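You operate a simulated robot arm through the tools that you are given. There is no shell and no other tool. Be economical: measure what you need, move in short steps, check, and stop when the job is done.

You run a simulated robot arm. Do the job below in one go: nothing can be reset, and whatever is moved stays where it is left.

## Task
Press the green read button three times. Put the blue slide on the green plate. Put the tall jar on the orange slide on the violet bench. Push the top chest drawer shut. Take the code card and leave it in the black tray. Take the white box and put it on the tiled bench. Take the clear jar on the cream bench and put it away on the slate bench. Open the upper drawer, fetch the teal-cap jar from the inside of the upper drawer and stand it on the white card on the cream bench and shut the drawer again. Open the left base drawer. The order is free. Set down upright: tall jar, clear jar, teal-cap jar.

The check looks at the end state, three seconds after you hand in, the way a careful person would. Anything else that was tipped, shoved, dropped, spilled or broken makes it a failure. Lids that push on must go on centred and level and be pressed home; caps that screw on are set level and turned clockwise until they are tight.

## Robot
A 7-joint arm with a vacuum gripper on a trunk, on a base that drives. Base frame: it is fixed to the floor where the robot stands at the start and does not move with it; the origin is under the middle of the robot, x ahead of it, y to its left, z up. Lengths are in mm, angles in degrees, forces in N, time in s.
With the tool pointing down near the work surface it reaches from about 100 to 340 mm from the robot's upright axis, wherever it stands. Its first joint turns from -115.0 to 115.0 degrees. Places, roughly: black tray (24x17x4 cm) [-4400, 4500, 900]; blue slide [-2000, -750, 750]; clear jar [-4000, 6750, 1000]; code card [-4750, 6000, 1000]; green plate (13x9x3 cm) [-1800, -700, 800]; green read button [500, 100, 900]; left base drawer [-6600, 7500, 300]; orange slide [-3750, 1000, 1000]; slate bench [-4600, 600, 900]; tall jar (6x6x11 cm) [-3800, 1100, 900]; teal-cap jar (6x6x10 cm) [-5700, 8800, 400]; tiled bench [-2100, 6200, 900]; top chest drawer [-4900, 0, 1200]; upper drawer [-5800, 8700, 400]; white box (10x12x8 cm) [-4500, 6900, 900]; white card [-4750, 6750, 1000]. Payload 2.55 kg.
Tool frame: the origin (TCP) lies in the middle of the cups' lips, and z points out of the cups. The gripper has 1 cup of 44 mm across, covering 44 by 44 mm (tool x, y); the bellows give 20 mm. With the vacuum on, a cup seals on a smooth face that it is pressed against (1 to 4 N); it does not hold porous or soft things. The pull reaches 55 N.
Orientation is that of the tool frame in the base frame, as [roll, pitch, yaw] about the fixed x, y, z axes, in that order (R = Rz(yaw) Ry(pitch) Rx(roll)). With the cups facing straight down, the tool's x points along the base's -x, its y along +y and its z along -z.

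## Interface
- The arm moves only by the tool arm_command. Its argument "deltas" is a list of rows, each a list of 7 numbers: the turn, a rotation vector about the tool's x, y, z in units of 5 degrees (1.0 is 5 degrees), then the shift along the tool's x, y, z in units of 20 mm (1.0 is 20 mm), then the vacuum: 1 switches it on, 0 off. In form: [[ax, ay, az, dx, dy, dz, vac], ...]. A call has 1 to 20 rows; each row shifts and turns the commanded pose from where the row before left it, along the tool's axes as they then stand. A call with a number of a shift or a turn outside -1 to 1 is refused whole. A row lasts 0.2 s, in which the tool goes at most 50 mm and 8.6 degrees; a call with a longer step from one row to the next is refused whole, and so is a gripper value outside its range. A pose out of reach is approached as far as the arm can. The call stops where the force on the tool passes 40 N (or 10 N more than at its start, if that is more) or the arm is blocked; 0.2 s more then pass. The pull builds up within a second once a cup has sealed. Time passes only in rows, and 0.2 s behind the last, so rows that do not move give it time. It gives the time, the measured TCP pose, the force on the tool (base axes) and the pull of the vacuum at its end, in the units of the frame above (readings bear some noise), with the torque about the TCP (base axes, N m) and any sound that the robot's microphone picked up.
- Cameras (640 x 400 px; columns grow to the right, rows downward): "scene" is now at [6.5, 152.7, 1792.3]; the picture's right is [-0.36, -0.93, 0.00], its down [-0.79, 0.30, -0.53] and it looks along [0.50, -0.19, -0.85] (base axes); focal length 252 px, centre (320, 200). "wrist" rides on the gripper at [81, 6, -173] in the tool frame; the picture's right is [-0.08, 1.00, 0.00], its down [-0.89, -0.07, -0.45] and it looks along [-0.44, -0.04, 0.90] (tool axes); focal length 256 px, centre (320, 200). There is no depth. A picture from a camera that has moved, and an enlarged one, comes with that camera's place and axes in the base frame and with its lens.
- snapshot(camera): a new picture of that camera. No time passes.
- lift_body(by): slides the trunk up (or, below 0, down) by that many mm; the arm and the scene camera ride with it, the base frame stays. It gives what a move gives, with no picture.
- drive_base(legs): drives the robot by 1 to 6 legs, each [ahead, left, turn to the left] in mm, mm and degrees, along the robot's own axes; the way and the turn of a leg run together, so that a leg with both is an arc; at most 1500 mm and 180 degrees a leg. The arm and the cameras ride along, it lands a little off, and it stops where it bumps. It gives what a move gives.
- aim_head(pan, tilt): turns the head with the scene camera to pan (to the left, within 155 degrees either way) and tilt (down, from -29 to 69), counted from straight ahead of the robot. It gives what a move gives.
- close_up(camera, box): a new picture of the part [left, top, right, bottom] of that camera's present view, enlarged. No time passes.
- close_job(): hands the job in; it is judged then, once.

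Work in short steps. Places have to be worked out from the pictures, the camera data and where the tool is seen: move nearer, look again, correct. Check each grasp and each placing, and mend what went wrong. You have 493 turns and 238 pictures in all, those below and enlarged ones among them. Switch the vacuum off and draw the arm clear of the work before you hand the job in, unless the task says otherwise; then end with one line.

The tools are called after "Call:" as name(argument=value, ...) on one line, values as JSON. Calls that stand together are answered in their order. arm_command: Moves the arm, as the interface text tells. Its arguments: {"type":"object","properties":{"deltas":{"type":"array","items":{"type":"array","items":{"type":"number"}}}},"required":["deltas"]} The other tools are called the same way: lift_body (by) slides the trunk up or down; drive_base (legs) drives the base; aim_head (pan, tilt) turns the head that bears the scene camera; snapshot (camera) takes a picture; close_up (camera, box) takes an enlarged picture of a part of a camera's view; close_job () hands the job in.

At the start:

```text
t: 0.0
ee_pos: [464.5, 60.0, 1093.1]
tool_rot: [-180.0, 0.0, -179.9]
force: [0.4, -0.3, -0.5]
torque: [0.01, -0.02, 0.01]
pull: 0.1
trunk travel left (down, up): [-900.0, 90.0]
robot x, y, heading: [1.8, -1.9, 0.0]
head pan, tilt: [-21.1, 57.7]
```

scene: 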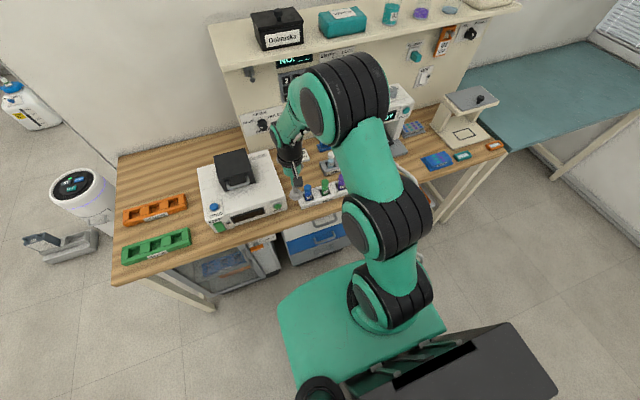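
wrist: 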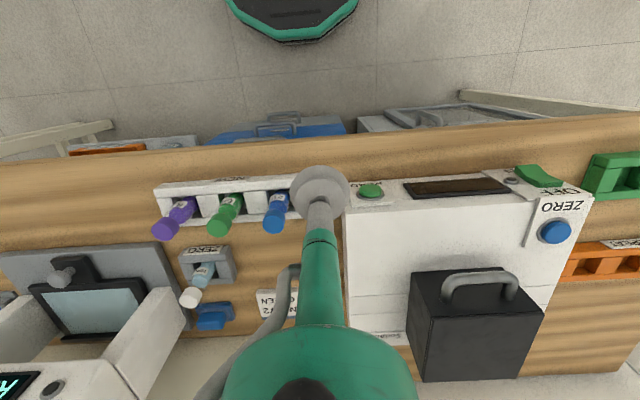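

I'll first look closely at the green button with both cameras.

Call:
close_up(camera="wrist", box=[300, 140, 460, 240])

Call:
close_up(camera="scene", box=[190, 140, 350, 240])

```text
4.00 times, centred on (380, 190) of wrist
camera zoom: at [385.9, 67.3, 1265.8], right [0.08, 1.0, 0.0], down [0.89, -0.07, 0.45], along [0.44, -0.04, -0.9], focal length 1024 px, centre (80, 240)
```

zoom: 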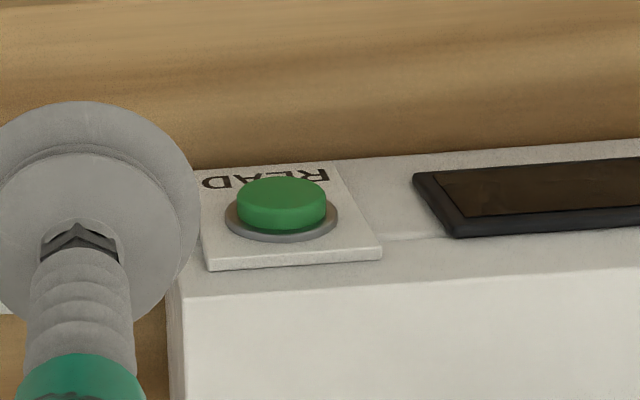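

```text
4.00 times, centred on (270, 190) of scene
camera zoom: at [6.5, 152.7, 1792.3], right [-0.36, -0.93, 0.0], down [-0.79, 0.3, -0.53], along [0.5, -0.19, -0.85], focal length 1008 px, centre (520, 240)
```

zoom: 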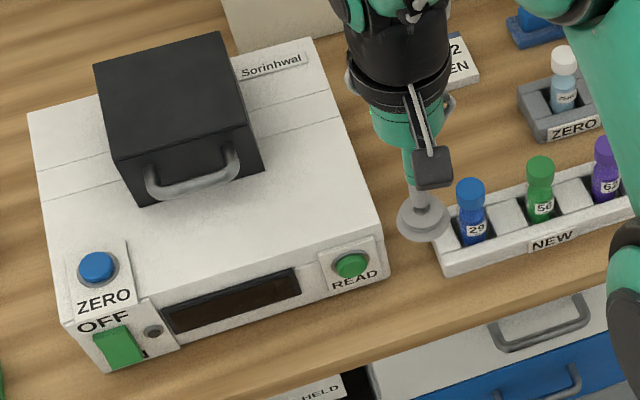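

The READ button sits on the near-vertical front panel at about (532,125,930). I'll tilt the tool forward in place, in two batches.

Call:
arm_command(deltas=[[0, -1, 0, 0, 0, 0, 0], [0, -1, 0, 0, 0, 0, 0], [0, -1, 0, 0, 0, 0, 0], [0, -1, 0, 0, 0, 0, 0], [0, -1, 0, 0, 0, 0, 0], [0, -1, 0, 0, 0, 0, 0], [0, -1, 0, 0, 0, 0, 0], [0, -1, 0, 0, 0, 0, 0], [0, -1, 0, 0, 0, 0, 0], [0, -1, 0, 0, 0, 0, 0], [0, -1, 0, 0, 0, 0, 0], [0, -1, 0, 0, 0, 0, 0]])

Call:
snapshot(camera="wrist")

Call:
snapshot(camera="scene")

```text
t: 2.6
ee_pos: [465.3, 45.3, 1091.8]
tool_rot: [-174.7, 56.6, -177.3]
force: [-0.6, 0.0, 0.2]
torque: [-0.01, 0.03, -0.03]
pull: 0.1
out of reach, approached as far as the arm can: row 7, 8, 9
trunk travel left (down, up): [-900.0, 90.0]
robot x, y, heading: [1.6, 0.7, -0.2]
head pan, tilt: [-21.1, 57.7]
```

```text
233 pictures are left
camera wrist: at [278.1, 59.6, 1118.4], right [0.07, 1.0, 0.01], down [0.12, -0.02, 0.99], along [0.99, -0.07, -0.12], focal length 256 px, centre (320, 200)
```

wrist: 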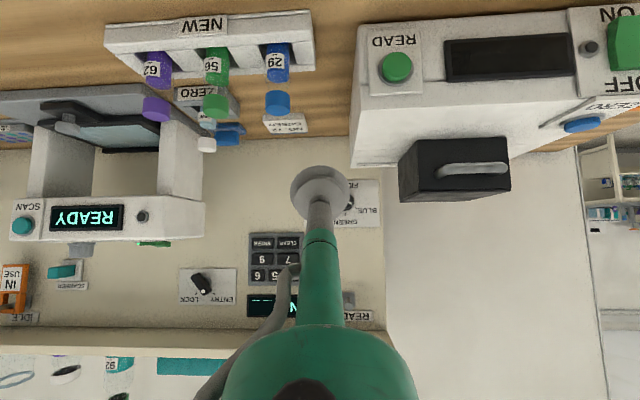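

```text
232 pictures are left
camera scene: at [6.2, 152.8, 1792.4], right [-0.36, -0.93, 0.0], down [-0.79, 0.3, -0.53], along [0.5, -0.19, -0.84], focal length 252 px, centre (320, 200)
```

scene: 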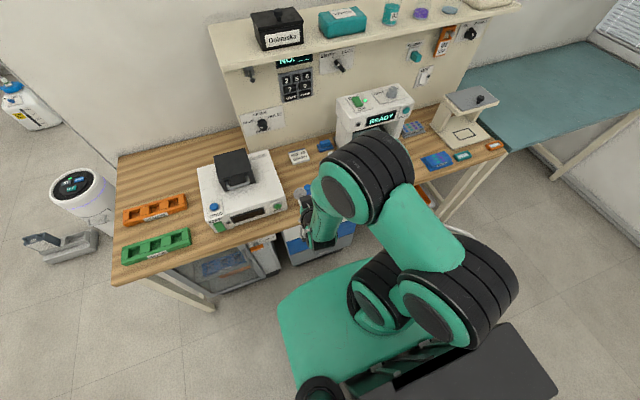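

Tool now tilts ~33° below horizontal, roughly along the panel's normal. I move to a standoff ~60 mm in front of the button.

Call:
arm_command(deltas=[[0, 0, 0, 0.2, 0.88, 0, 0], [0, 0, 0, 0.4, 0.88, 0.3, 0], [0, 0, 0, 0.9, 0.88, 0.8, 0], [0, 0, 0, 0.9, 0.88, 0.8, 0], [0, 0, 0, 1, 0.88, 0.9, 0], [0, 0, 0, 1, 0, 0.9, 0]])

Call:
snapshot(camera="wrist")

Call:
close_up(camera="scene", box=[190, 140, 350, 240])

```text
t: 4.0
ee_pos: [482.0, 125.7, 972.2]
tool_rot: [-174.7, 56.5, -177.3]
force: [0.0, 0.3, 0.6]
torque: [0.04, -0.01, 0.01]
pull: 0.0
trunk travel left (down, up): [-900.0, 90.0]
robot x, y, heading: [0.1, -4.8, -0.2]
head pan, tilt: [-21.1, 57.7]
```

```text
231 pictures are left
camera wrist: at [293.7, 140.5, 1000.2], right [0.07, 1.0, 0.01], down [0.12, -0.02, 0.99], along [0.99, -0.07, -0.12], focal length 256 px, centre (320, 200)
```

wrist: 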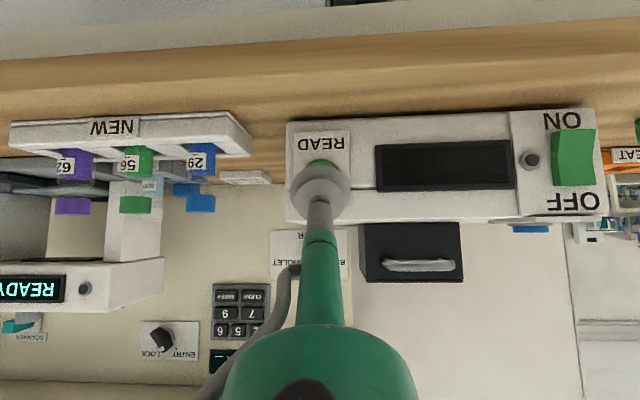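

```text
4.00 times, centred on (270, 190) of scene
camera zoom: at [7.0, 152.5, 1792.4], right [-0.36, -0.93, 0.0], down [-0.79, 0.3, -0.53], along [0.5, -0.19, -0.85], focal length 1008 px, centre (520, 240)
```

zoom: 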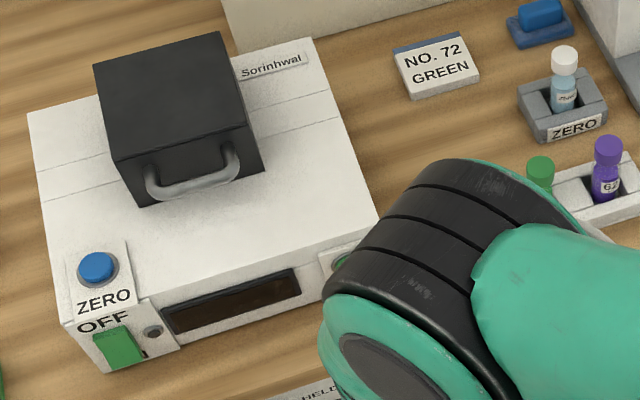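

Aligned; axis meets the button at about z≈938. Advance 46 mm, then feel for contact in small steps.

Call:
arm_command(deltas=[[0, 0, 0, 0, 0, 0.8, 0], [0, 0, 0, 0, 0, 0.8, 0], [0, 0, 0, 0, 0, 0.5, 0], [0, 0, 0, 0, 0, 0.3, 0]])

Call:
arm_command(deltas=[[0, 0, 0, 0, 0, 0.25, 0], [0, 0, 0, 0, 0, 0.25, 0]])

Call:
arm_command(deltas=[[0, 0, 0, 0, 0, 0.25, 0], [0, 0, 0, 0, 0, 0.25, 0]])

```text
t: 5.0
ee_pos: [520.5, 124.0, 946.3]
tool_rot: [-174.6, 56.5, -177.3]
force: [-0.5, 0.9, -0.2]
torque: [-0.02, 0.03, 0.03]
pull: 0.0
trunk travel left (down, up): [-900.0, 90.0]
robot x, y, heading: [-3.2, 1.2, 0.2]
head pan, tilt: [-21.1, 57.7]
```

```text
t: 5.6
ee_pos: [529.5, 123.6, 940.7]
tool_rot: [-174.7, 56.5, -177.2]
force: [0.6, 0.1, 0.7]
torque: [0.03, 0.0, 0.0]
pull: 0.0
trunk travel left (down, up): [-900.0, 90.0]
robot x, y, heading: [0.2, 0.5, 0.2]
head pan, tilt: [-21.1, 57.7]
```

```text
t: 6.2
ee_pos: [537.8, 121.9, 936.1]
tool_rot: [-174.6, 56.6, -177.3]
force: [-2.1, 1.0, 2.7]
torque: [-0.01, -0.06, -0.01]
pull: 0.1
trunk travel left (down, up): [-900.0, 90.0]
robot x, y, heading: [4.7, 2.8, -0.2]
head pan, tilt: [-21.1, 57.7]
```

Contact at about x=536. I push on gently and listen for a click.

Call:
arm_command(deltas=[[0, 0, 0, 0, 0, 0.2, 0], [0, 0, 0, 0, 0, 0.2, 0]])

Call:
arm_command(deltas=[[0, 0, 0, 0, 0, 0.2, 0], [0, 0, 0, 0, 0, 0.2, 0]])

Call:
close_up(camera="wrist", box=[220, 100, 420, 225])

```text
t: 6.8
ee_pos: [543.4, 121.5, 930.5]
tool_rot: [-174.6, 56.5, -177.3]
force: [-4.2, 1.7, 4.0]
torque: [-0.04, -0.08, -0.03]
pull: 0.0
trunk travel left (down, up): [-900.0, 90.0]
robot x, y, heading: [-4.7, 4.8, -0.0]
head pan, tilt: [-21.1, 57.7]
```

```text
t: 7.4
ee_pos: [548.5, 121.1, 929.6]
tool_rot: [-174.5, 56.8, -177.1]
force: [-17.7, 2.6, 18.4]
torque: [-0.07, -0.53, 0.0]
pull: 0.1
trunk travel left (down, up): [-900.0, 90.0]
robot x, y, heading: [1.0, -0.2, 0.1]
head pan, tilt: [-21.1, 57.7]
```

```text
3.20 times, centred on (320, 162) of wrist
camera zoom: at [360.6, 136.0, 955.7], right [0.07, 1.0, 0.01], down [0.11, -0.02, 0.99], along [0.99, -0.07, -0.12], focal length 819 px, centre (320, 320)
```

zoom: 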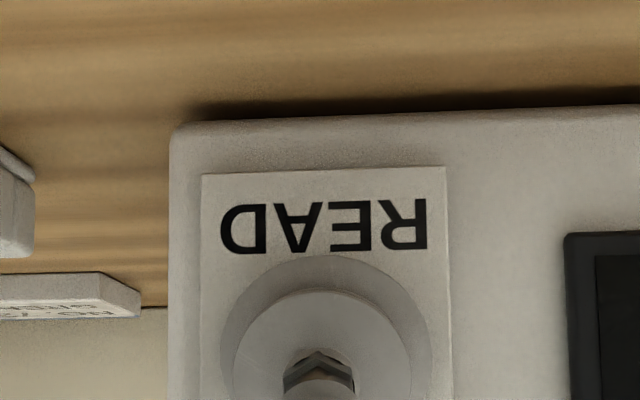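

Force rose to 25 N after about 10 mm. I back off and look at the button.

Call:
arm_command(deltas=[[0, 0, 0, 0, 0, -0.4, 0], [0, 0, 0, 0, 0, -0.5, 0], [0, 0, 0, 0, 0, -1, 0], [0, 0, 0, 0, 0, -1, 0], [0, 0, 0, -1, 0, 0, 0], [0, 0, 0, -1, 0, 0, 0]])

Call:
snapshot(camera="wrist")

```text
t: 8.8
ee_pos: [524.4, 123.1, 991.4]
tool_rot: [-174.5, 56.5, -177.3]
force: [-0.1, 0.4, -1.4]
torque: [-0.05, -0.02, 0.0]
pull: 0.0
trunk travel left (down, up): [-900.0, 90.0]
robot x, y, heading: [-0.6, 5.0, -0.1]
head pan, tilt: [-21.1, 57.7]
```

```text
228 pictures are left
camera wrist: at [336.2, 139.1, 1019.1], right [0.07, 1.0, 0.01], down [0.12, -0.02, 0.99], along [0.99, -0.07, -0.12], focal length 256 px, centre (320, 200)
```

wrist: 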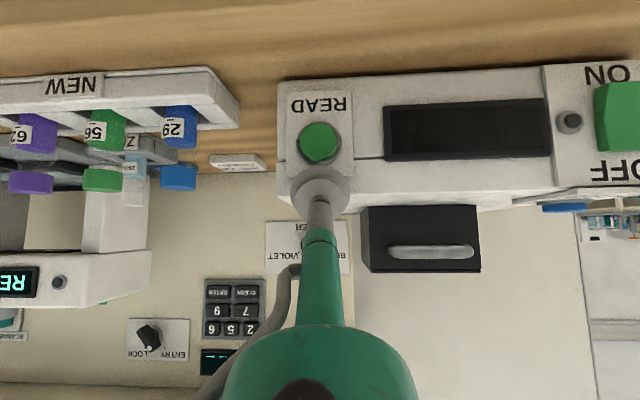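

The button centre is really near z≈946, so the first push was ~9 mm low. I line up on it and push in fine steps, watching force and sound.

Call:
arm_command(deltas=[[0, 0, 0, 0.8, 0.05, 0, 0], [0, 0, 0, 0.5, 0, 0, 0]])

Call:
arm_command(deltas=[[0, 0, 0, 0, 0, 0.25, 0], [0, 0, 0, 0, 0, 0.25, 0]])

Call:
arm_command(deltas=[[0, 0, 0, 0, 0, 0.2, 0], [0, 0, 0, 0, 0, 0.0, 0]])

Call:
arm_command(deltas=[[0, 0, 0, 0, 0, 0.2, 0], [0, 0, 0, 0, 0, 0.0, 0]])

Call:
arm_command(deltas=[[0, 0, 0, 0, 0, 0.2, 0], [0, 0, 0, 0, 0, 0.0, 0]])

```text
t: 9.4
ee_pos: [509.6, 124.8, 968.6]
tool_rot: [-174.5, 56.5, -177.4]
force: [-0.3, -0.5, -0.9]
torque: [-0.02, 0.0, 0.01]
pull: 0.1
trunk travel left (down, up): [-900.0, 90.0]
robot x, y, heading: [1.4, -2.1, -0.0]
head pan, tilt: [-21.1, 57.7]
```

```text
t: 10.0
ee_pos: [518.5, 124.2, 964.1]
tool_rot: [-174.6, 56.5, -177.3]
force: [0.1, -0.3, 0.0]
torque: [-0.03, -0.01, -0.02]
pull: 0.1
trunk travel left (down, up): [-900.0, 90.0]
robot x, y, heading: [4.5, -0.6, -0.0]
head pan, tilt: [-21.1, 57.7]
```

```text
t: 10.6
ee_pos: [521.2, 125.4, 960.4]
tool_rot: [-174.6, 56.5, -177.3]
force: [0.2, -0.3, 0.0]
torque: [-0.01, 0.02, -0.01]
pull: 0.0
trunk travel left (down, up): [-900.0, 90.0]
robot x, y, heading: [-2.7, -0.4, 0.1]
head pan, tilt: [-21.1, 57.7]
```

```text
t: 11.2
ee_pos: [525.2, 123.4, 958.7]
tool_rot: [-174.6, 56.5, -177.3]
force: [0.0, 0.9, -0.2]
torque: [0.0, 0.02, -0.02]
pull: 0.1
trunk travel left (down, up): [-900.0, 90.0]
robot x, y, heading: [-0.3, 4.1, -0.1]
head pan, tilt: [-21.1, 57.7]
```

```text
t: 11.8
ee_pos: [528.7, 124.6, 957.9]
tool_rot: [-174.6, 56.5, -177.2]
force: [-0.6, 0.2, -0.5]
torque: [-0.04, 0.01, 0.02]
pull: 0.2
trunk travel left (down, up): [-900.0, 90.0]
robot x, y, heading: [-1.6, 0.8, 0.1]
head pan, tilt: [-21.1, 57.7]
```

Still free; continue with a slight downward shift.

Call:
arm_command(deltas=[[0, 0, 0, 0.25, 0, 0.2, 0], [0, 0, 0, 0, 0, 0.0, 0]])

Call:
arm_command(deltas=[[0, 0, 0, 0, 0, 0.2, 0], [0, 0, 0, 0, 0, 0.0, 0]])

Call:
arm_command(deltas=[[0, 0, 0, 0, 0, 0.2, 0], [0, 0, 0, 0, 0, 0.0, 0]])

Call:
arm_command(deltas=[[0, 0, 0, 0, 0, 0.2, 0], [0, 0, 0, 0, 0, 0.0, 0]])

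Call:
arm_command(deltas=[[0, 0, 0, 0, 0, 0.2, 0], [0, 0, 0, 0, 0, 0.0, 0]])

```text
t: 12.4
ee_pos: [530.1, 124.5, 950.7]
tool_rot: [-174.6, 56.6, -177.3]
force: [-0.3, -0.3, 0.8]
torque: [0.03, -0.02, 0.02]
pull: 0.0
trunk travel left (down, up): [-900.0, 90.0]
robot x, y, heading: [1.0, 1.6, -0.0]
head pan, tilt: [-21.1, 57.7]
```

```text
t: 13.0
ee_pos: [532.0, 123.6, 949.9]
tool_rot: [-174.6, 56.4, -177.4]
force: [-2.1, -0.3, -1.3]
torque: [0.0, -0.05, 0.02]
pull: 0.1
trunk travel left (down, up): [-900.0, 90.0]
robot x, y, heading: [-1.5, -0.3, -0.1]
head pan, tilt: [-21.1, 57.7]
```

```text
t: 13.6
ee_pos: [536.3, 122.0, 946.9]
tool_rot: [-174.7, 56.3, -177.2]
force: [-4.0, -0.3, -2.0]
torque: [-0.05, -0.12, 0.01]
pull: 0.0
trunk travel left (down, up): [-900.0, 90.0]
robot x, y, heading: [5.2, 1.3, 0.3]
head pan, tilt: [-21.1, 57.7]
```

```text
t: 14.2
ee_pos: [539.4, 122.8, 945.2]
tool_rot: [-174.5, 56.5, -177.4]
force: [-6.4, -1.0, -2.0]
torque: [0.06, -0.12, 0.04]
pull: 0.1
trunk travel left (down, up): [-900.0, 90.0]
robot x, y, heading: [2.0, 1.1, -0.3]
head pan, tilt: [-21.1, 57.7]
```

```text
t: 14.8
ee_pos: [542.4, 121.4, 940.7]
tool_rot: [-174.7, 56.4, -177.2]
force: [-7.2, -2.1, -2.0]
torque: [0.07, -0.26, 0.04]
pull: 0.0
trunk travel left (down, up): [-900.0, 90.0]
robot x, y, heading: [-3.7, 3.0, -0.1]
head pan, tilt: [-21.1, 57.7]
```

The force comes from the cup's upper lip meeting the vertical plate, so the tool must be horizontal for a clean push. I back off and level it.

Call:
arm_command(deltas=[[0, 0, 0, 0, 0, -0.8, 0], [0, 0, 0, 0, 0, -1, 0], [0, 0, 0, 0, 0, -1, 0], [0, 0, 0, 0, 0, -1, 0]])

Call:
arm_command(deltas=[[-0.5, -1, 0, 0, 0, 0, 0], [-0.5, -1, 0, 0, 0, 0, 0], [0, -1, 0, 0, 0, 0, 0], [0, -1, 0, 0, 0, 0, 0], [0, -1, 0, 0, 0, 0, 0], [0, -1, 0, 0, 0, 0, 0]])

Call:
snapshot(camera="wrist")

```text
t: 15.8
ee_pos: [478.3, 128.2, 984.8]
tool_rot: [-174.6, 56.5, -177.3]
force: [-0.2, 0.4, -0.1]
torque: [0.0, -0.03, -0.01]
pull: 0.0
trunk travel left (down, up): [-900.0, 90.0]
robot x, y, heading: [-2.9, -0.1, 0.1]
head pan, tilt: [-21.1, 57.7]
```

```text
t: 17.2
ee_pos: [493.2, 139.0, 993.0]
tool_rot: [-176.1, 60.8, -176.5]
force: [-0.3, 0.0, 0.4]
torque: [-0.03, -0.03, -0.04]
pull: 0.0
out of reach, approached as far as the arm can: row 1, 2, 3, 4, 5, 6
trunk travel left (down, up): [-900.0, 90.0]
robot x, y, heading: [-1.0, 0.0, -0.3]
head pan, tilt: [-21.1, 57.7]
```

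```text
227 pictures are left
camera wrist: at [304.3, 145.6, 1007.0], right [0.03, 1.0, 0.04], down [0.05, -0.04, 1.0], along [1.0, -0.03, -0.05], focal length 256 px, centre (320, 200)
```

wrist: 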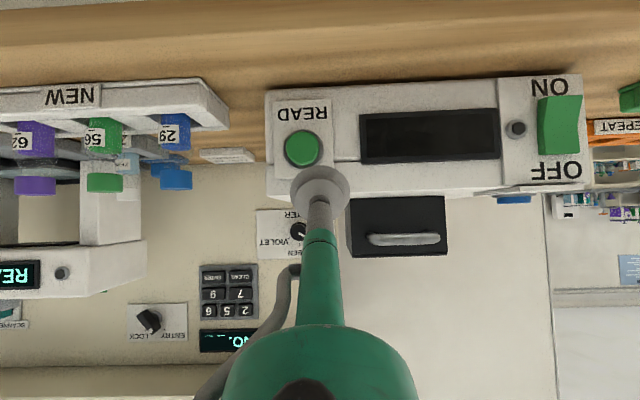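

The arm is too folded here. I back the base off 150 mm to make room.

Call:
drive_base(legs=[[-150, 0, 0]])

Call:
arm_command(deltas=[[0, -1, 0, 0, 0, 0, 0], [0, -1, 0, 0, 0, 0, 0], [0, -1, 0, 0, 0, 0, 0], [0, -1, 0, 0, 0, 0, 0], [0, -1, 0, 0, 0, 0, 0]])

```text
t: 18.6
ee_pos: [345.5, 140.5, 993.4]
tool_rot: [-176.2, 60.8, -176.3]
force: [0.5, 0.2, 0.2]
torque: [0.02, -0.02, -0.01]
pull: 0.1
trunk travel left (down, up): [-900.0, 90.0]
robot x, y, heading: [-148.6, -1.1, 0.2]
head pan, tilt: [-21.1, 57.7]
```

```text
t: 19.8
ee_pos: [346.1, 139.5, 993.2]
tool_rot: [-176.2, 60.8, -176.3]
force: [-0.2, 0.4, -0.6]
torque: [-0.01, 0.03, 0.01]
pull: 0.0
out of reach, approached as far as the arm can: row 1, 2, 3, 4, 5
trunk travel left (down, up): [-900.0, 90.0]
robot x, y, heading: [-145.9, 3.2, 0.3]
head pan, tilt: [-21.1, 57.7]
```

Extend the arm forward ~120 mm first, then tilt.

Call:
arm_command(deltas=[[0, 0, 0, -0.5, 0, 0.87, 0], [0, 0, 0, -0.5, 0, 0.87, 0], [0, 0, 0, -0.5, 0, 0.87, 0], [0, 0, 0, -0.5, 0, 0.87, 0], [0, 0, 0, -0.5, 0, 0.87, 0], [0, 0, 0, -0.5, 0, 0.87, 0]])

Call:
arm_command(deltas=[[0, -1, 0, 0, 0, 0, 0], [0, -1, 0, 0, 0, 0, 0], [0, -1, 0, 0, 0, 0, 0], [0, -1, 0, 0, 0, 0, 0], [0, -1, 0, 0, 0, 0, 0]])

Call:
snapshot(camera="scene")

```text
t: 21.2
ee_pos: [468.0, 140.4, 994.6]
tool_rot: [-176.2, 60.7, -176.3]
force: [-0.2, 0.8, 0.5]
torque: [0.01, 0.03, 0.0]
pull: 0.1
trunk travel left (down, up): [-900.0, 90.0]
robot x, y, heading: [-147.2, 0.5, -0.0]
head pan, tilt: [-21.1, 57.7]
```

```text
t: 22.4
ee_pos: [523.7, 152.6, 1004.0]
tool_rot: [-165.4, 82.5, -164.9]
force: [-0.3, 0.7, 0.1]
torque: [-0.01, -0.03, -0.01]
pull: 0.1
out of reach, approached as far as the arm can: row 3, 4, 5
trunk travel left (down, up): [-900.0, 90.0]
robot x, y, heading: [-144.5, 4.0, -0.0]
head pan, tilt: [-21.1, 57.7]
```

```text
226 pictures are left
camera scene: at [-142.0, 152.1, 1792.4], right [-0.36, -0.93, 0.0], down [-0.79, 0.3, -0.54], along [0.5, -0.19, -0.84], focal length 252 px, centre (320, 200)
```

scene: 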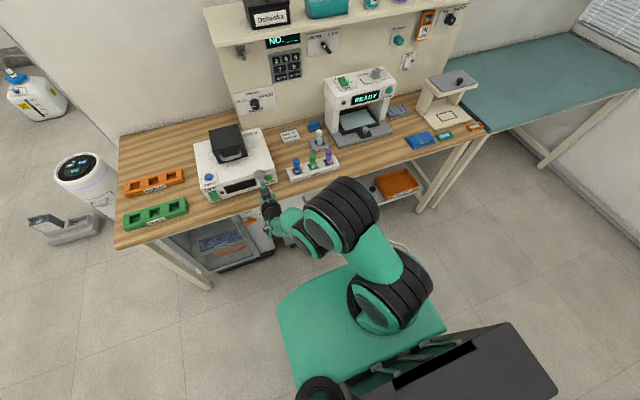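

Tool is now nearly horizontal (8° down). I move back and down to a standoff in front of the button.

Call:
arm_command(deltas=[[0, 0, 0, 0, -0.6, -0.65, 0], [0, 0, 0, 0.6, -0.6, -0.65, 0], [0, 0, 0, 0.9, -0.1, 0, 0], [0, 0, 0, 0.9, 0, 0, 0], [0, 0, 0, 0.8, 0, 0, 0]])

Call:
snapshot(camera="wrist")

Call:
close_up(camera="scene", box=[180, 130, 340, 230])

```text
t: 23.6
ee_pos: [540.8, 135.6, 957.1]
tool_rot: [-166.8, 81.8, -166.5]
force: [-1.1, 0.3, 0.6]
torque: [0.01, 0.01, 0.01]
pull: 0.1
out of reach, approached as far as the arm can: row 1, 2, 3, 4, 5
trunk travel left (down, up): [-900.0, 90.0]
robot x, y, heading: [-149.9, -3.8, 0.1]
head pan, tilt: [-21.1, 57.7]
heard: click
```

```text
225 pictures are left
camera wrist: at [359.0, 139.5, 901.5], right [0.0, 1.0, 0.05], down [-0.32, -0.04, 0.95], along [0.95, -0.01, 0.32], focal length 256 px, centre (320, 200)
```

wrist: 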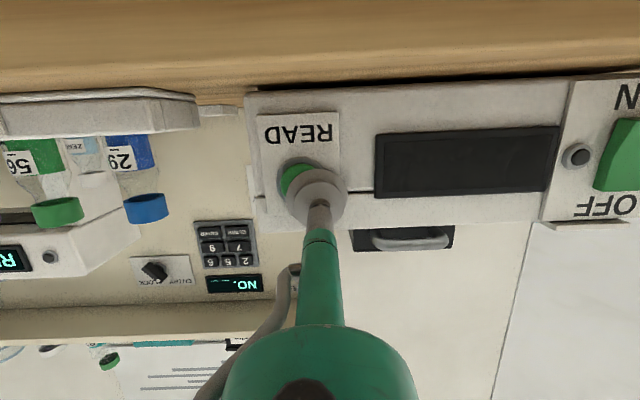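

```text
4.00 times, centred on (260, 180) of scene
camera zoom: at [-141.6, 152.3, 1792.4], right [-0.36, -0.93, 0.0], down [-0.79, 0.3, -0.53], along [0.5, -0.19, -0.84], focal length 1008 px, centre (560, 280)
```

zoom: 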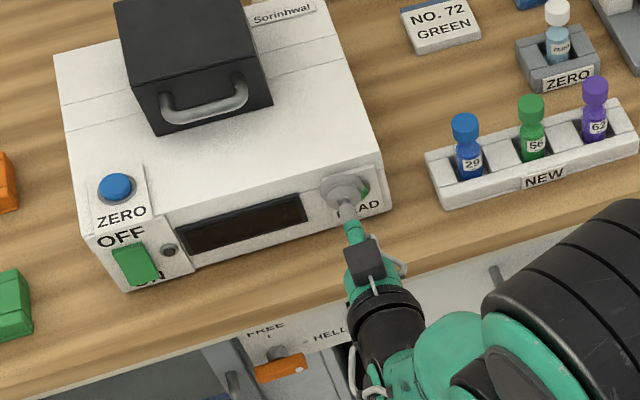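

A click was heard: the button was just pressed once (the earlier lip contacts gave no click). I relax the tilt a little and retract so as to press again.

Call:
arm_command(deltas=[[0, 1, 0, 0, 0, -0.5, 0], [0, 0, 0, 0, 0, -0.5, 0]])

Call:
snapshot(camera="wrist")

```text
t: 24.2
ee_pos: [521.8, 137.1, 961.5]
tool_rot: [-171.3, 77.6, -170.9]
force: [0.7, -1.5, 0.0]
torque: [0.04, 0.02, -0.01]
pull: 0.2
trunk travel left (down, up): [-900.0, 90.0]
robot x, y, heading: [-146.5, 0.5, -0.0]
head pan, tilt: [-21.1, 57.7]
```

```text
223 pictures are left
camera wrist: at [336.4, 141.5, 920.1], right [0.01, 1.0, 0.04], down [-0.24, -0.04, 0.97], along [0.97, -0.02, 0.24], focal length 256 px, centre (320, 200)
```

wrist: 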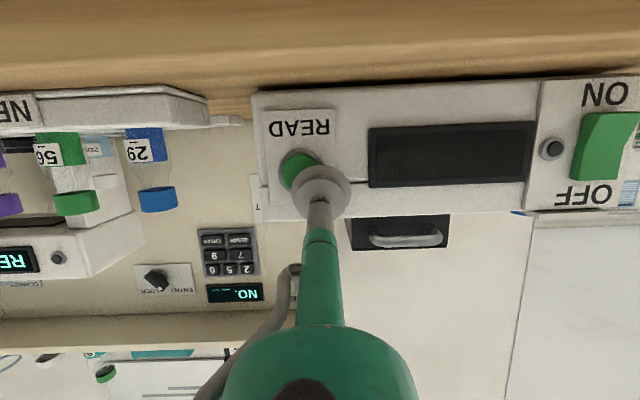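

Button centre at (537,122,945). I shift 15 mm right and down, then press in small steps.

Call:
arm_command(deltas=[[0, 0, 0, 0, -0.4, -0.4, 0], [0, 0, 0, 0.6, -0.35, 0, 0]])

Call:
arm_command(deltas=[[0, 0, 0, 0, 0, 0.5, 0], [0, 0, 0, 0, 0, 0.5, 0]])

Call:
arm_command(deltas=[[0, 0, 0, 0, 0, 0.25, 0]])

Call:
arm_command(deltas=[[0, 0, 0, 0, 0, 0.25, 0]])

```text
t: 24.8
ee_pos: [509.1, 121.2, 952.2]
tool_rot: [-171.4, 77.6, -171.0]
force: [0.6, -0.1, -0.5]
torque: [0.01, 0.02, -0.01]
pull: 0.1
trunk travel left (down, up): [-900.0, 90.0]
robot x, y, heading: [-145.8, -0.3, -0.2]
head pan, tilt: [-21.1, 57.7]
```

```text
t: 25.4
ee_pos: [528.8, 121.8, 947.9]
tool_rot: [-171.4, 77.6, -171.0]
force: [0.4, 0.5, 0.4]
torque: [0.02, -0.01, 0.0]
pull: 0.1
trunk travel left (down, up): [-900.0, 90.0]
robot x, y, heading: [-149.0, -2.4, 0.2]
head pan, tilt: [-21.1, 57.7]
```

```text
t: 25.8
ee_pos: [534.8, 119.7, 945.2]
tool_rot: [-171.5, 77.6, -171.1]
force: [-0.7, -0.5, 0.1]
torque: [0.03, -0.03, -0.01]
pull: 0.1
trunk travel left (down, up): [-900.0, 90.0]
robot x, y, heading: [-144.6, -1.5, -0.4]
head pan, tilt: [-21.1, 57.7]
```

```text
t: 26.2
ee_pos: [540.0, 121.6, 945.6]
tool_rot: [-171.4, 77.5, -170.9]
force: [-1.8, 0.1, -0.4]
torque: [0.02, -0.02, 0.0]
pull: 0.0
trunk travel left (down, up): [-900.0, 90.0]
robot x, y, heading: [-150.1, -0.0, 0.2]
head pan, tilt: [-21.1, 57.7]
```

Contact beginning; push further in 4 mm steps until the click.

Call:
arm_command(deltas=[[0, 0, 0, 0, 0, 0.2, 0]])

Call:
arm_command(deltas=[[0, 0, 0, 0, 0, 0.2, 0]])

Call:
arm_command(deltas=[[0, 0, 0, 0, 0, 0.2, 0]])

```text
t: 26.6
ee_pos: [543.3, 119.8, 944.4]
tool_rot: [-171.3, 77.5, -171.1]
force: [-0.8, 0.7, -0.5]
torque: [-0.02, -0.05, 0.01]
pull: 0.2
trunk travel left (down, up): [-900.0, 90.0]
robot x, y, heading: [-148.4, -1.1, 0.2]
head pan, tilt: [-21.1, 57.7]
```

```text
t: 27.0
ee_pos: [547.3, 120.7, 943.2]
tool_rot: [-171.3, 77.5, -171.0]
force: [-2.2, 1.7, -0.6]
torque: [-0.06, -0.07, 0.01]
pull: 0.2
trunk travel left (down, up): [-900.0, 90.0]
robot x, y, heading: [-147.9, 2.1, -0.0]
head pan, tilt: [-21.1, 57.7]
```

```text
t: 27.4
ee_pos: [551.7, 120.4, 943.1]
tool_rot: [-171.2, 77.5, -170.9]
force: [-3.9, 0.9, -0.1]
torque: [0.02, -0.07, -0.02]
pull: 0.1
trunk travel left (down, up): [-900.0, 90.0]
robot x, y, heading: [-146.6, -0.1, 0.1]
head pan, tilt: [-21.1, 57.7]
```

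Call:
arm_command(deltas=[[0, 0, 0, 0, 0, 0.2, 0]])

Call:
arm_command(deltas=[[0, 0, 0, 0, 0, 0.2, 0]])

Call:
close_up(camera="wrist", box=[220, 80, 420, 205])

```text
t: 27.8
ee_pos: [556.1, 121.0, 941.6]
tool_rot: [-171.4, 77.5, -171.0]
force: [-4.8, 1.3, -1.0]
torque: [0.03, -0.08, -0.03]
pull: 0.0
trunk travel left (down, up): [-900.0, 90.0]
robot x, y, heading: [-148.4, -1.9, 0.1]
head pan, tilt: [-21.1, 57.7]
```

```text
t: 28.2
ee_pos: [557.5, 120.1, 941.3]
tool_rot: [-171.4, 77.5, -170.9]
force: [-6.2, 0.9, -2.1]
torque: [0.06, -0.13, -0.04]
pull: 0.0
trunk travel left (down, up): [-900.0, 90.0]
robot x, y, heading: [-148.2, 2.6, 0.2]
head pan, tilt: [-21.1, 57.7]
```

```text
3.20 times, centred on (320, 142) of wrist
camera zoom: at [372.9, 124.6, 899.9], right [0.01, 1.0, 0.04], down [-0.24, -0.04, 0.97], along [0.97, -0.02, 0.24], focal length 819 px, centre (320, 384)
```

zoom: 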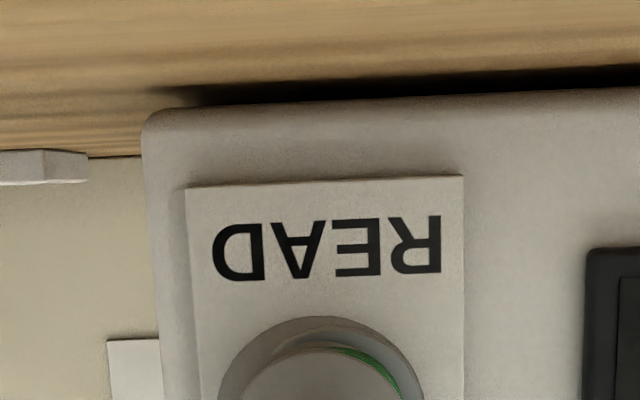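

Call:
arm_command(deltas=[[0, 0, 0, 0, 0, 0.2, 0]])

Call:
arm_command(deltas=[[0, 0, 0, 0, 0, 0.2, 0]])

Call:
arm_command(deltas=[[0, 0, 0, 0, 0, 0.2, 0]])

```text
t: 28.6
ee_pos: [560.0, 120.6, 941.2]
tool_rot: [-171.2, 77.5, -170.9]
force: [-19.5, 0.2, 2.5]
torque: [0.23, -0.09, -0.03]
pull: 0.1
trunk travel left (down, up): [-900.0, 90.0]
robot x, y, heading: [-150.2, -1.4, -0.1]
head pan, tilt: [-21.1, 57.7]
```

```text
t: 29.0
ee_pos: [561.1, 120.8, 940.7]
tool_rot: [-171.0, 77.6, -170.8]
force: [-37.3, -0.7, 9.0]
torque: [0.33, 0.06, 0.05]
pull: 0.0
trunk travel left (down, up): [-900.0, 90.0]
robot x, y, heading: [-151.2, -1.9, 0.1]
head pan, tilt: [-21.1, 57.7]
```

```text
t: 29.4
ee_pos: [559.0, 120.9, 936.8]
tool_rot: [-170.6, 77.0, -170.0]
force: [-25.9, -0.7, 9.2]
torque: [-0.12, -0.34, 0.05]
pull: 0.0
trunk travel left (down, up): [-900.0, 90.0]
robot x, y, heading: [-146.6, 0.2, 0.4]
head pan, tilt: [-21.1, 57.7]
stopped in row 1: the force on the tool passed its limit at 51 N (the readings are from after the stop); the commanded pose is now the measured one
```

No click even at the limit. I back off 20 mm and inspect the button.

Call:
arm_command(deltas=[[0, 0, 0, 0, 0, -0.8, 0], [0, 0, 0, 0, 0, -1, 0], [0, 0, 0, 0, 0, -1, 0], [0, 0, 0, 0, 0.9, -1, 0], [0, 0, 0, 0, 1, 0, 0]])

Call:
close_up(camera="wrist", box=[180, 80, 380, 205])

Call:
close_up(camera="scene", box=[205, 150, 285, 200])

```text
t: 30.6
ee_pos: [491.5, 159.8, 950.5]
tool_rot: [-171.1, 77.2, -170.8]
force: [-1.0, 0.4, -0.6]
torque: [0.0, -0.04, -0.03]
pull: 0.1
trunk travel left (down, up): [-900.0, 90.0]
robot x, y, heading: [-151.1, 1.0, 0.3]
head pan, tilt: [-21.1, 57.7]
```

```text
3.20 times, centred on (280, 142) of wrist
camera zoom: at [306.3, 162.9, 909.9], right [0.01, 1.0, 0.04], down [-0.24, -0.04, 0.97], along [0.97, -0.02, 0.24], focal length 819 px, centre (448, 384)
```

zoom: 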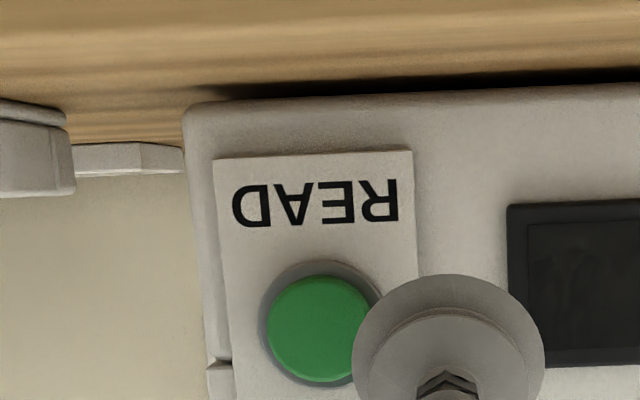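

```text
8.00 times, centred on (245, 175) of scene
camera zoom: at [-140.6, 153.4, 1792.3], right [-0.36, -0.93, 0.0], down [-0.79, 0.3, -0.53], along [0.5, -0.19, -0.85], focal length 2017 px, centre (920, 400)
```

zoom: 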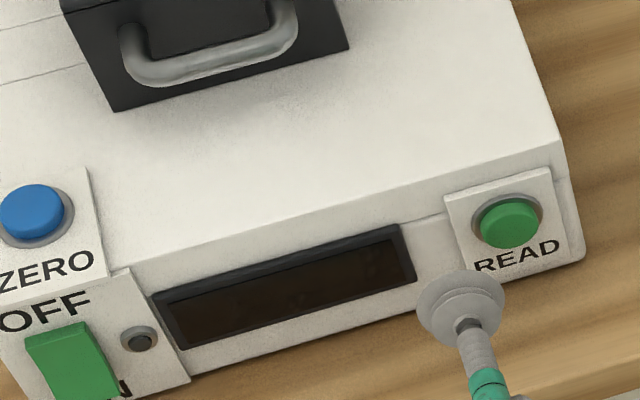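

Likely the 30 mm button slips inside the hollow 44 mm cup, so a centred push only loads the plate. The click came when the cup was offset ~16 mm, with the lip on the button; I go to that offset again.

Call:
arm_command(deltas=[[0, 0, 0, -0.4, -0.6, 0.4, 0], [0, 0, 0, -0.4, -0.6, 0.6, 0], [0, 0, 0, 0, 0, 0.7, 0]])

Call:
close_up(camera="wrist", box=[220, 80, 420, 205])

```text
t: 31.4
ee_pos: [529.5, 135.2, 960.0]
tool_rot: [-171.1, 77.2, -170.6]
force: [0.1, 0.9, 0.1]
torque: [0.0, -0.01, -0.03]
pull: 0.1
trunk travel left (down, up): [-900.0, 90.0]
robot x, y, heading: [-145.8, -2.5, 0.5]
head pan, tilt: [-21.1, 57.7]
```

```text
3.20 times, centred on (320, 142) of wrist
camera zoom: at [344.3, 138.8, 919.8], right [0.01, 1.0, 0.04], down [-0.24, -0.04, 0.97], along [0.97, -0.01, 0.24], focal length 819 px, centre (320, 384)
```

zoom: 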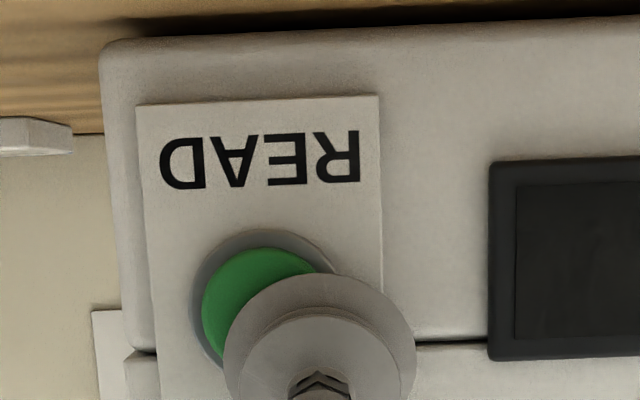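

Lip lies across the button. Push in steps.

Call:
arm_command(deltas=[[0, 0, 0, 0, 0, 0.3, 0], [0, 0, 0, 0, 0, 0.3, 0]])

Call:
arm_command(deltas=[[0, 0, 0, 0, 0, 0.3, 0]])

Call:
arm_command(deltas=[[0, 0, 0, 0, 0, 0.3, 0]])

Call:
arm_command(deltas=[[0, 0, 0, 0, 0, 0.2, 0]])

```text
t: 32.0
ee_pos: [540.7, 135.0, 957.9]
tool_rot: [-171.1, 77.1, -170.5]
force: [-1.9, -0.5, 0.6]
torque: [0.0, 0.04, 0.0]
pull: 0.0
trunk travel left (down, up): [-900.0, 90.0]
robot x, y, heading: [-150.2, 0.7, 0.1]
head pan, tilt: [-21.1, 57.7]
```

```text
t: 32.4
ee_pos: [547.3, 134.4, 956.2]
tool_rot: [-171.1, 77.3, -170.6]
force: [-2.9, -1.1, 2.2]
torque: [-0.01, 0.08, 0.04]
pull: 0.0
trunk travel left (down, up): [-900.0, 90.0]
robot x, y, heading: [-146.9, 1.6, 0.2]
head pan, tilt: [-21.1, 57.7]
heard: click
```

```text
t: 32.8
ee_pos: [553.1, 135.2, 956.1]
tool_rot: [-171.1, 77.0, -170.5]
force: [-4.7, -1.7, -0.3]
torque: [0.0, 0.0, 0.1]
pull: 0.0
trunk travel left (down, up): [-900.0, 90.0]
robot x, y, heading: [-148.1, 1.7, 0.4]
head pan, tilt: [-21.1, 57.7]
```

```text
t: 33.2
ee_pos: [555.6, 135.2, 953.6]
tool_rot: [-171.1, 77.1, -170.6]
force: [-6.8, -4.3, 0.2]
torque: [0.04, -0.03, 0.12]
pull: 0.0
trunk travel left (down, up): [-900.0, 90.0]
robot x, y, heading: [-146.6, -2.1, 0.3]
head pan, tilt: [-21.1, 57.7]
```

Second click. Release fully and press a third time to the same depth.

Call:
arm_command(deltas=[[0, 0, 0, 0, 0, -0.7, 0], [0, 0, 0, 0, 0, -0.8, 0], [0, 0, 0, 0, 0, -0.2, 0]])

Call:
arm_command(deltas=[[0, 0, 0, -0.1, 0, 0.3, 0], [0, 0, 0, 0, 0, 0.4, 0], [0, 0, 0, 0, 0, 0.3, 0]])

Call:
arm_command(deltas=[[0, 0, 0, 0, 0, 0.2, 0]])

```text
t: 34.0
ee_pos: [525.0, 136.4, 959.9]
tool_rot: [-171.1, 77.2, -170.7]
force: [1.1, 0.6, -0.5]
torque: [0.0, 0.0, 0.0]
pull: 0.0
trunk travel left (down, up): [-900.0, 90.0]
robot x, y, heading: [-143.2, 0.3, 0.3]
head pan, tilt: [-21.1, 57.7]
```

```text
t: 34.8
ee_pos: [542.8, 135.8, 957.6]
tool_rot: [-171.1, 77.1, -170.7]
force: [-2.2, -0.5, 0.1]
torque: [-0.01, 0.0, 0.04]
pull: 0.0
trunk travel left (down, up): [-900.0, 90.0]
robot x, y, heading: [-148.7, 2.3, 0.0]
head pan, tilt: [-21.1, 57.7]
```

```text
t: 35.2
ee_pos: [545.6, 135.8, 957.8]
tool_rot: [-171.1, 77.0, -170.7]
force: [-3.9, 0.1, 0.1]
torque: [-0.03, 0.0, 0.04]
pull: 0.1
trunk travel left (down, up): [-900.0, 90.0]
robot x, y, heading: [-144.9, -0.4, 0.2]
head pan, tilt: [-21.1, 57.7]
```

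Call:
arm_command(deltas=[[0, 0, 0, 0, 0, 0.25, 0]])

Call:
arm_command(deltas=[[0, 0, 0, 0, 0, 0.2, 0]])

```text
t: 35.6
ee_pos: [553.1, 135.1, 956.7]
tool_rot: [-171.1, 77.2, -170.7]
force: [-3.7, -1.7, 1.1]
torque: [-0.01, -0.01, 0.01]
pull: 0.0
trunk travel left (down, up): [-900.0, 90.0]
robot x, y, heading: [-149.4, -0.5, 0.1]
head pan, tilt: [-21.1, 57.7]
heard: click
```

```text
t: 36.0
ee_pos: [556.6, 135.0, 955.5]
tool_rot: [-171.2, 77.1, -170.6]
force: [-6.3, -1.5, 0.5]
torque: [0.04, -0.05, 0.03]
pull: 0.0
trunk travel left (down, up): [-900.0, 90.0]
robot x, y, heading: [-146.6, -1.8, 0.1]
head pan, tilt: [-21.1, 57.7]
```

Third click: the button job is done. I retract and set the tool back to pointing down, then look behind me.

Call:
arm_command(deltas=[[0, 0, 0, 0, 0, -0.7, 0], [0, 0, 0, 0, 0, -1, 0], [0, 0, 0, 0, 0, -1, 0], [0, 0, 0, 0, 0, -1, 0], [0, 0, 0, 0, 0, -1, 0], [0, 0, 0, 0, 0, -1, 0]])

Call:
drive_base(legs=[[-300, 0, 0]])

Call:
arm_command(deltas=[[0, 1, 0, 0, 0, 0, 0], [0, 1, 0, 0, 0, 0, 0], [0, 1, 0, 0, 0, 0, 0], [0, 1, 0, 0, 0, 0, 0], [0, 1, 0, 0, 0, 0, 0], [0, 1, 0, 0, 0, 0, 0], [0, 1, 0, 0, 0, 0, 0], [0, 1, 0, 0, 0, 0, 0], [0, 1, 0, 0, 0, 0, 0], [0, 1, 0, 0, 0, 0, 0], [0, 1, 0, 0, 0, 0, 0], [0, 1, 0, 0, 0, 0, 0], [0, 1, 0, 0, 0, 0, 0], [0, 1, 0, 0, 0, 0, 0], [0, 1, 0, 0, 0, 0, 0]])

Call:
aim_head(pan=150, tilt=25)

Call:
snapshot(camera="scene")

```text
t: 37.4
ee_pos: [492.9, 147.0, 970.8]
tool_rot: [-171.2, 77.0, -170.8]
force: [0.6, 0.1, 0.9]
torque: [0.0, 0.01, 0.02]
pull: 0.1
out of reach, approached as far as the arm can: row 4, 5, 6
trunk travel left (down, up): [-900.0, 90.0]
robot x, y, heading: [-149.1, 2.8, 0.1]
head pan, tilt: [-21.1, 57.7]
```

```text
t: 39.4
ee_pos: [189.9, 144.9, 970.9]
tool_rot: [-171.2, 77.1, -170.9]
force: [-0.9, -0.3, 0.3]
torque: [-0.03, 0.03, 0.03]
pull: 0.0
trunk travel left (down, up): [-900.0, 90.0]
robot x, y, heading: [-454.6, -1.1, 0.0]
head pan, tilt: [-21.1, 57.7]
```

```text
t: 42.6
ee_pos: [189.5, 144.6, 969.8]
tool_rot: [-178.1, 2.1, -179.3]
force: [0.8, -0.3, -0.6]
torque: [0.01, 0.03, 0.01]
pull: 0.0
trunk travel left (down, up): [-900.0, 90.0]
robot x, y, heading: [-451.2, 0.2, -0.2]
head pan, tilt: [-21.1, 57.7]
```

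```text
t: 45.2
ee_pos: [189.6, 144.7, 970.4]
tool_rot: [-178.0, 2.2, -179.4]
force: [-0.6, -0.7, 0.0]
torque: [0.02, 0.0, -0.01]
pull: 0.1
trunk travel left (down, up): [-900.0, 90.0]
robot x, y, heading: [-453.2, -1.3, 0.0]
head pan, tilt: [150.0, 25.0]
```

```text
218 pictures are left
camera scene: at [-590.3, 223.2, 1839.6], right [0.5, 0.87, 0.0], down [0.37, -0.21, -0.91], along [-0.78, 0.45, -0.42], focal length 252 px, centre (320, 200)
```

scene: 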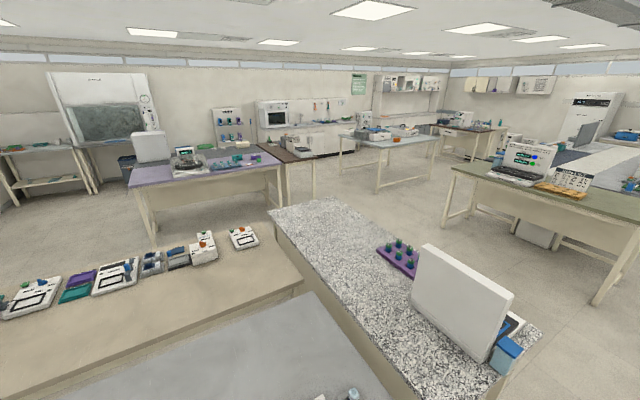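

I look behind on the other side and lower for the drive path.

Call:
aim_head(pan=-150, tilt=40)

Call:
snapshot(camera="scene")

Call:
aim_head(pan=-90, tilt=30)

Call:
snapshot(camera="scene")

Call:
aim_head(pan=90, tilt=30)

Call:
snapshot(camera="scene")

```text
t: 49.3
ee_pos: [188.7, 144.7, 971.4]
tool_rot: [-178.0, 2.2, -179.4]
force: [0.0, -0.1, -0.1]
torque: [-0.04, 0.0, -0.01]
pull: 0.0
trunk travel left (down, up): [-900.0, 90.0]
robot x, y, heading: [-450.7, -2.4, 0.1]
head pan, tilt: [-150.0, 40.0]
```

```text
217 pictures are left
camera scene: at [-584.1, 134.6, 1816.3], right [-0.5, 0.87, 0.0], down [0.56, 0.32, -0.77], along [-0.66, -0.38, -0.64], focal length 252 px, centre (320, 200)
```

scene: 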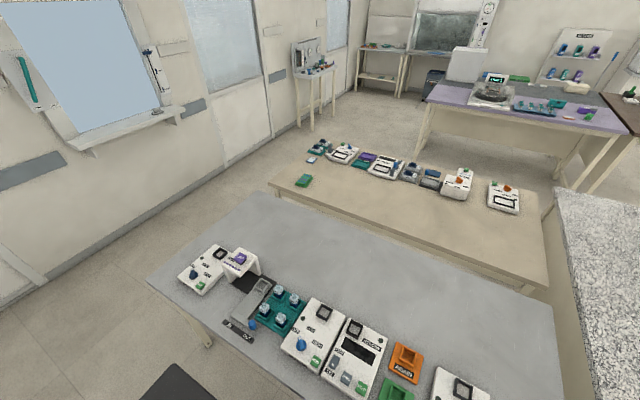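

```text
t: 50.6
ee_pos: [189.8, 144.5, 972.2]
tool_rot: [-177.9, 2.3, -179.4]
force: [0.9, -0.2, 0.1]
torque: [0.01, -0.01, 0.02]
pull: 0.0
trunk travel left (down, up): [-900.0, 90.0]
robot x, y, heading: [-452.1, -1.0, -0.1]
head pan, tilt: [-90.0, 30.0]
```

```text
216 pictures are left
camera scene: at [-510.6, 86.7, 1831.7], right [-1.0, 0.0, 0.0], down [0.0, 0.5, -0.87], along [0.0, -0.87, -0.5], focal length 252 px, centre (320, 200)
```

scene: 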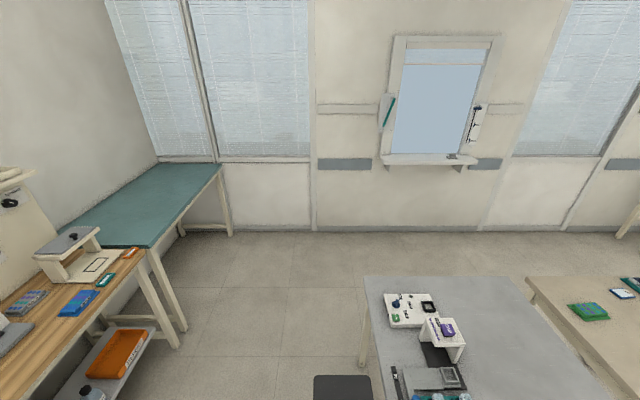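

```text
t: 53.3
ee_pos: [189.0, 144.1, 970.3]
tool_rot: [-178.0, 2.2, -179.4]
force: [-0.9, -0.2, 0.4]
torque: [0.01, 0.04, 0.03]
pull: 0.1
trunk travel left (down, up): [-900.0, 90.0]
robot x, y, heading: [-452.4, -1.3, 0.1]
head pan, tilt: [90.0, 30.0]
```

```text
215 pictures are left
camera scene: at [-510.5, 267.6, 1831.7], right [1.0, 0.0, 0.0], down [0.0, -0.5, -0.87], along [0.0, 0.87, -0.5], focal length 252 px, centre (320, 200)
```

scene: 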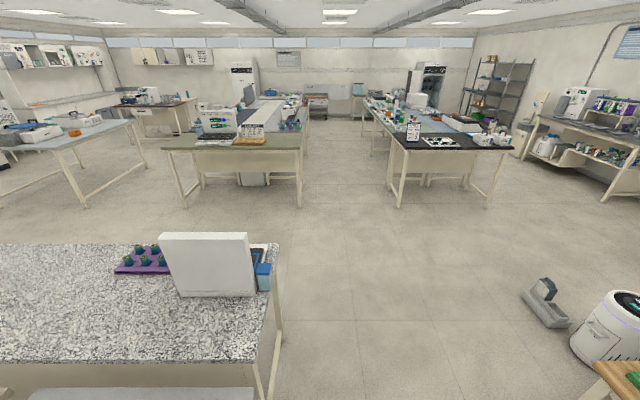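

I've located the beige bench with the green plate at about (-1796,-704,760), reachable from the south aisle. I tuck the arm, turn left 90°, back down the aisle, and strafe west.

Call:
arm_command(deltas=[[0, 0, 0, 1, 0, -1, 0], [0, 0, 0, 1, 0, -1, 0], [0, 0, 0, 1, -1, -1, 0], [0, 0, 0, 1, -1, 0, 0], [0, 0, 0, 1, -1, 0, 0], [0, 0, 0, 1, -1, 0, 0], [0, 0, 0, 1, 0, 0, 0]])

Call:
drive_base(legs=[[0, 0, 90]])

Call:
drive_base(legs=[[-1420, 0, 0], [0, 700, 0], [0, 600, 0]])

Call:
aim_head(pan=0, tilt=50)

Call:
snapshot(camera="scene")

Call:
snapshot(camera="wrist")

```text
t: 54.9
ee_pos: [47.5, 64.1, 1029.5]
tool_rot: [-177.9, 2.2, -179.4]
force: [-0.1, -0.2, 0.7]
torque: [0.0, 0.0, 0.02]
pull: 0.1
trunk travel left (down, up): [-900.0, 90.0]
robot x, y, heading: [-452.8, 0.2, -0.1]
head pan, tilt: [90.0, 30.0]
```

```text
t: 59.1
ee_pos: [-511.2, 501.4, 1029.2]
tool_rot: [-178.0, 2.2, -90.0]
force: [1.1, 0.0, 0.9]
torque: [-0.02, 0.03, 0.02]
pull: 0.1
trunk travel left (down, up): [-900.0, 90.0]
robot x, y, heading: [-451.8, -1.5, 89.5]
head pan, tilt: [90.0, 30.0]
```

```text
t: 72.5
ee_pos: [-1788.0, -932.1, 1029.4]
tool_rot: [-178.0, 2.1, -89.2]
force: [-0.6, 0.2, 0.9]
torque: [0.03, 0.0, 0.02]
pull: 0.0
trunk travel left (down, up): [-900.0, 90.0]
robot x, y, heading: [-1722.8, -1436.0, 90.1]
head pan, tilt: [90.0, 30.0]
```

```text
t: 74.1
ee_pos: [-1788.3, -931.3, 1029.7]
tool_rot: [-178.1, 2.2, -89.1]
force: [1.1, -0.5, 0.8]
torque: [0.03, -0.02, 0.01]
pull: 0.0
trunk travel left (down, up): [-900.0, 90.0]
robot x, y, heading: [-1722.3, -1430.1, 90.5]
head pan, tilt: [0.0, 50.0]
```

```text
214 pictures are left
camera scene: at [-1898.3, -1414.7, 1802.2], right [1.0, 0.0, 0.0], down [0.0, -0.77, -0.64], along [0.0, 0.64, -0.77], focal length 252 px, centre (320, 200)
```

scene: 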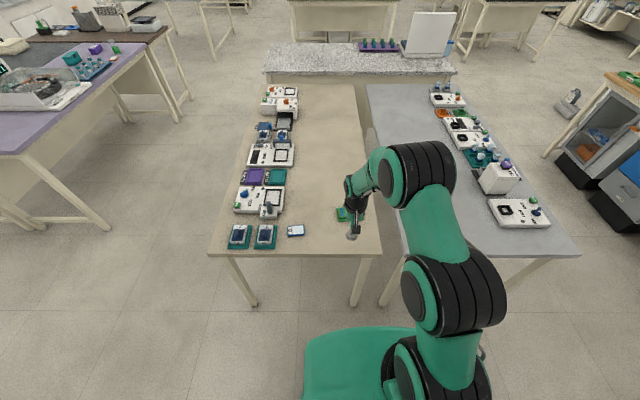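

```text
213 pictures are left
camera wrist: at [-1798.7, -1017.6, 1198.1], right [-1.0, 0.07, -0.03], down [0.04, 0.88, 0.48], along [0.06, 0.48, -0.88], focal length 256 px, centre (320, 200)
```

wrist: 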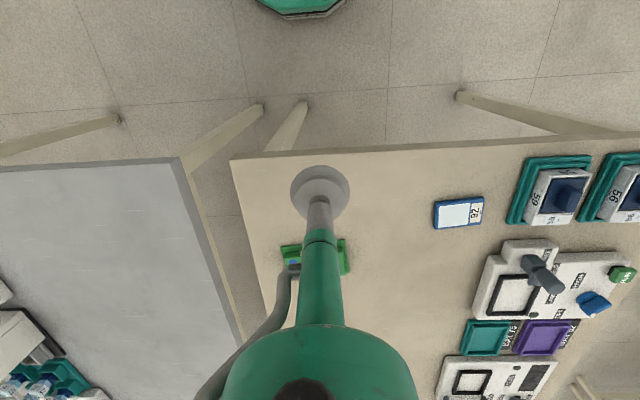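

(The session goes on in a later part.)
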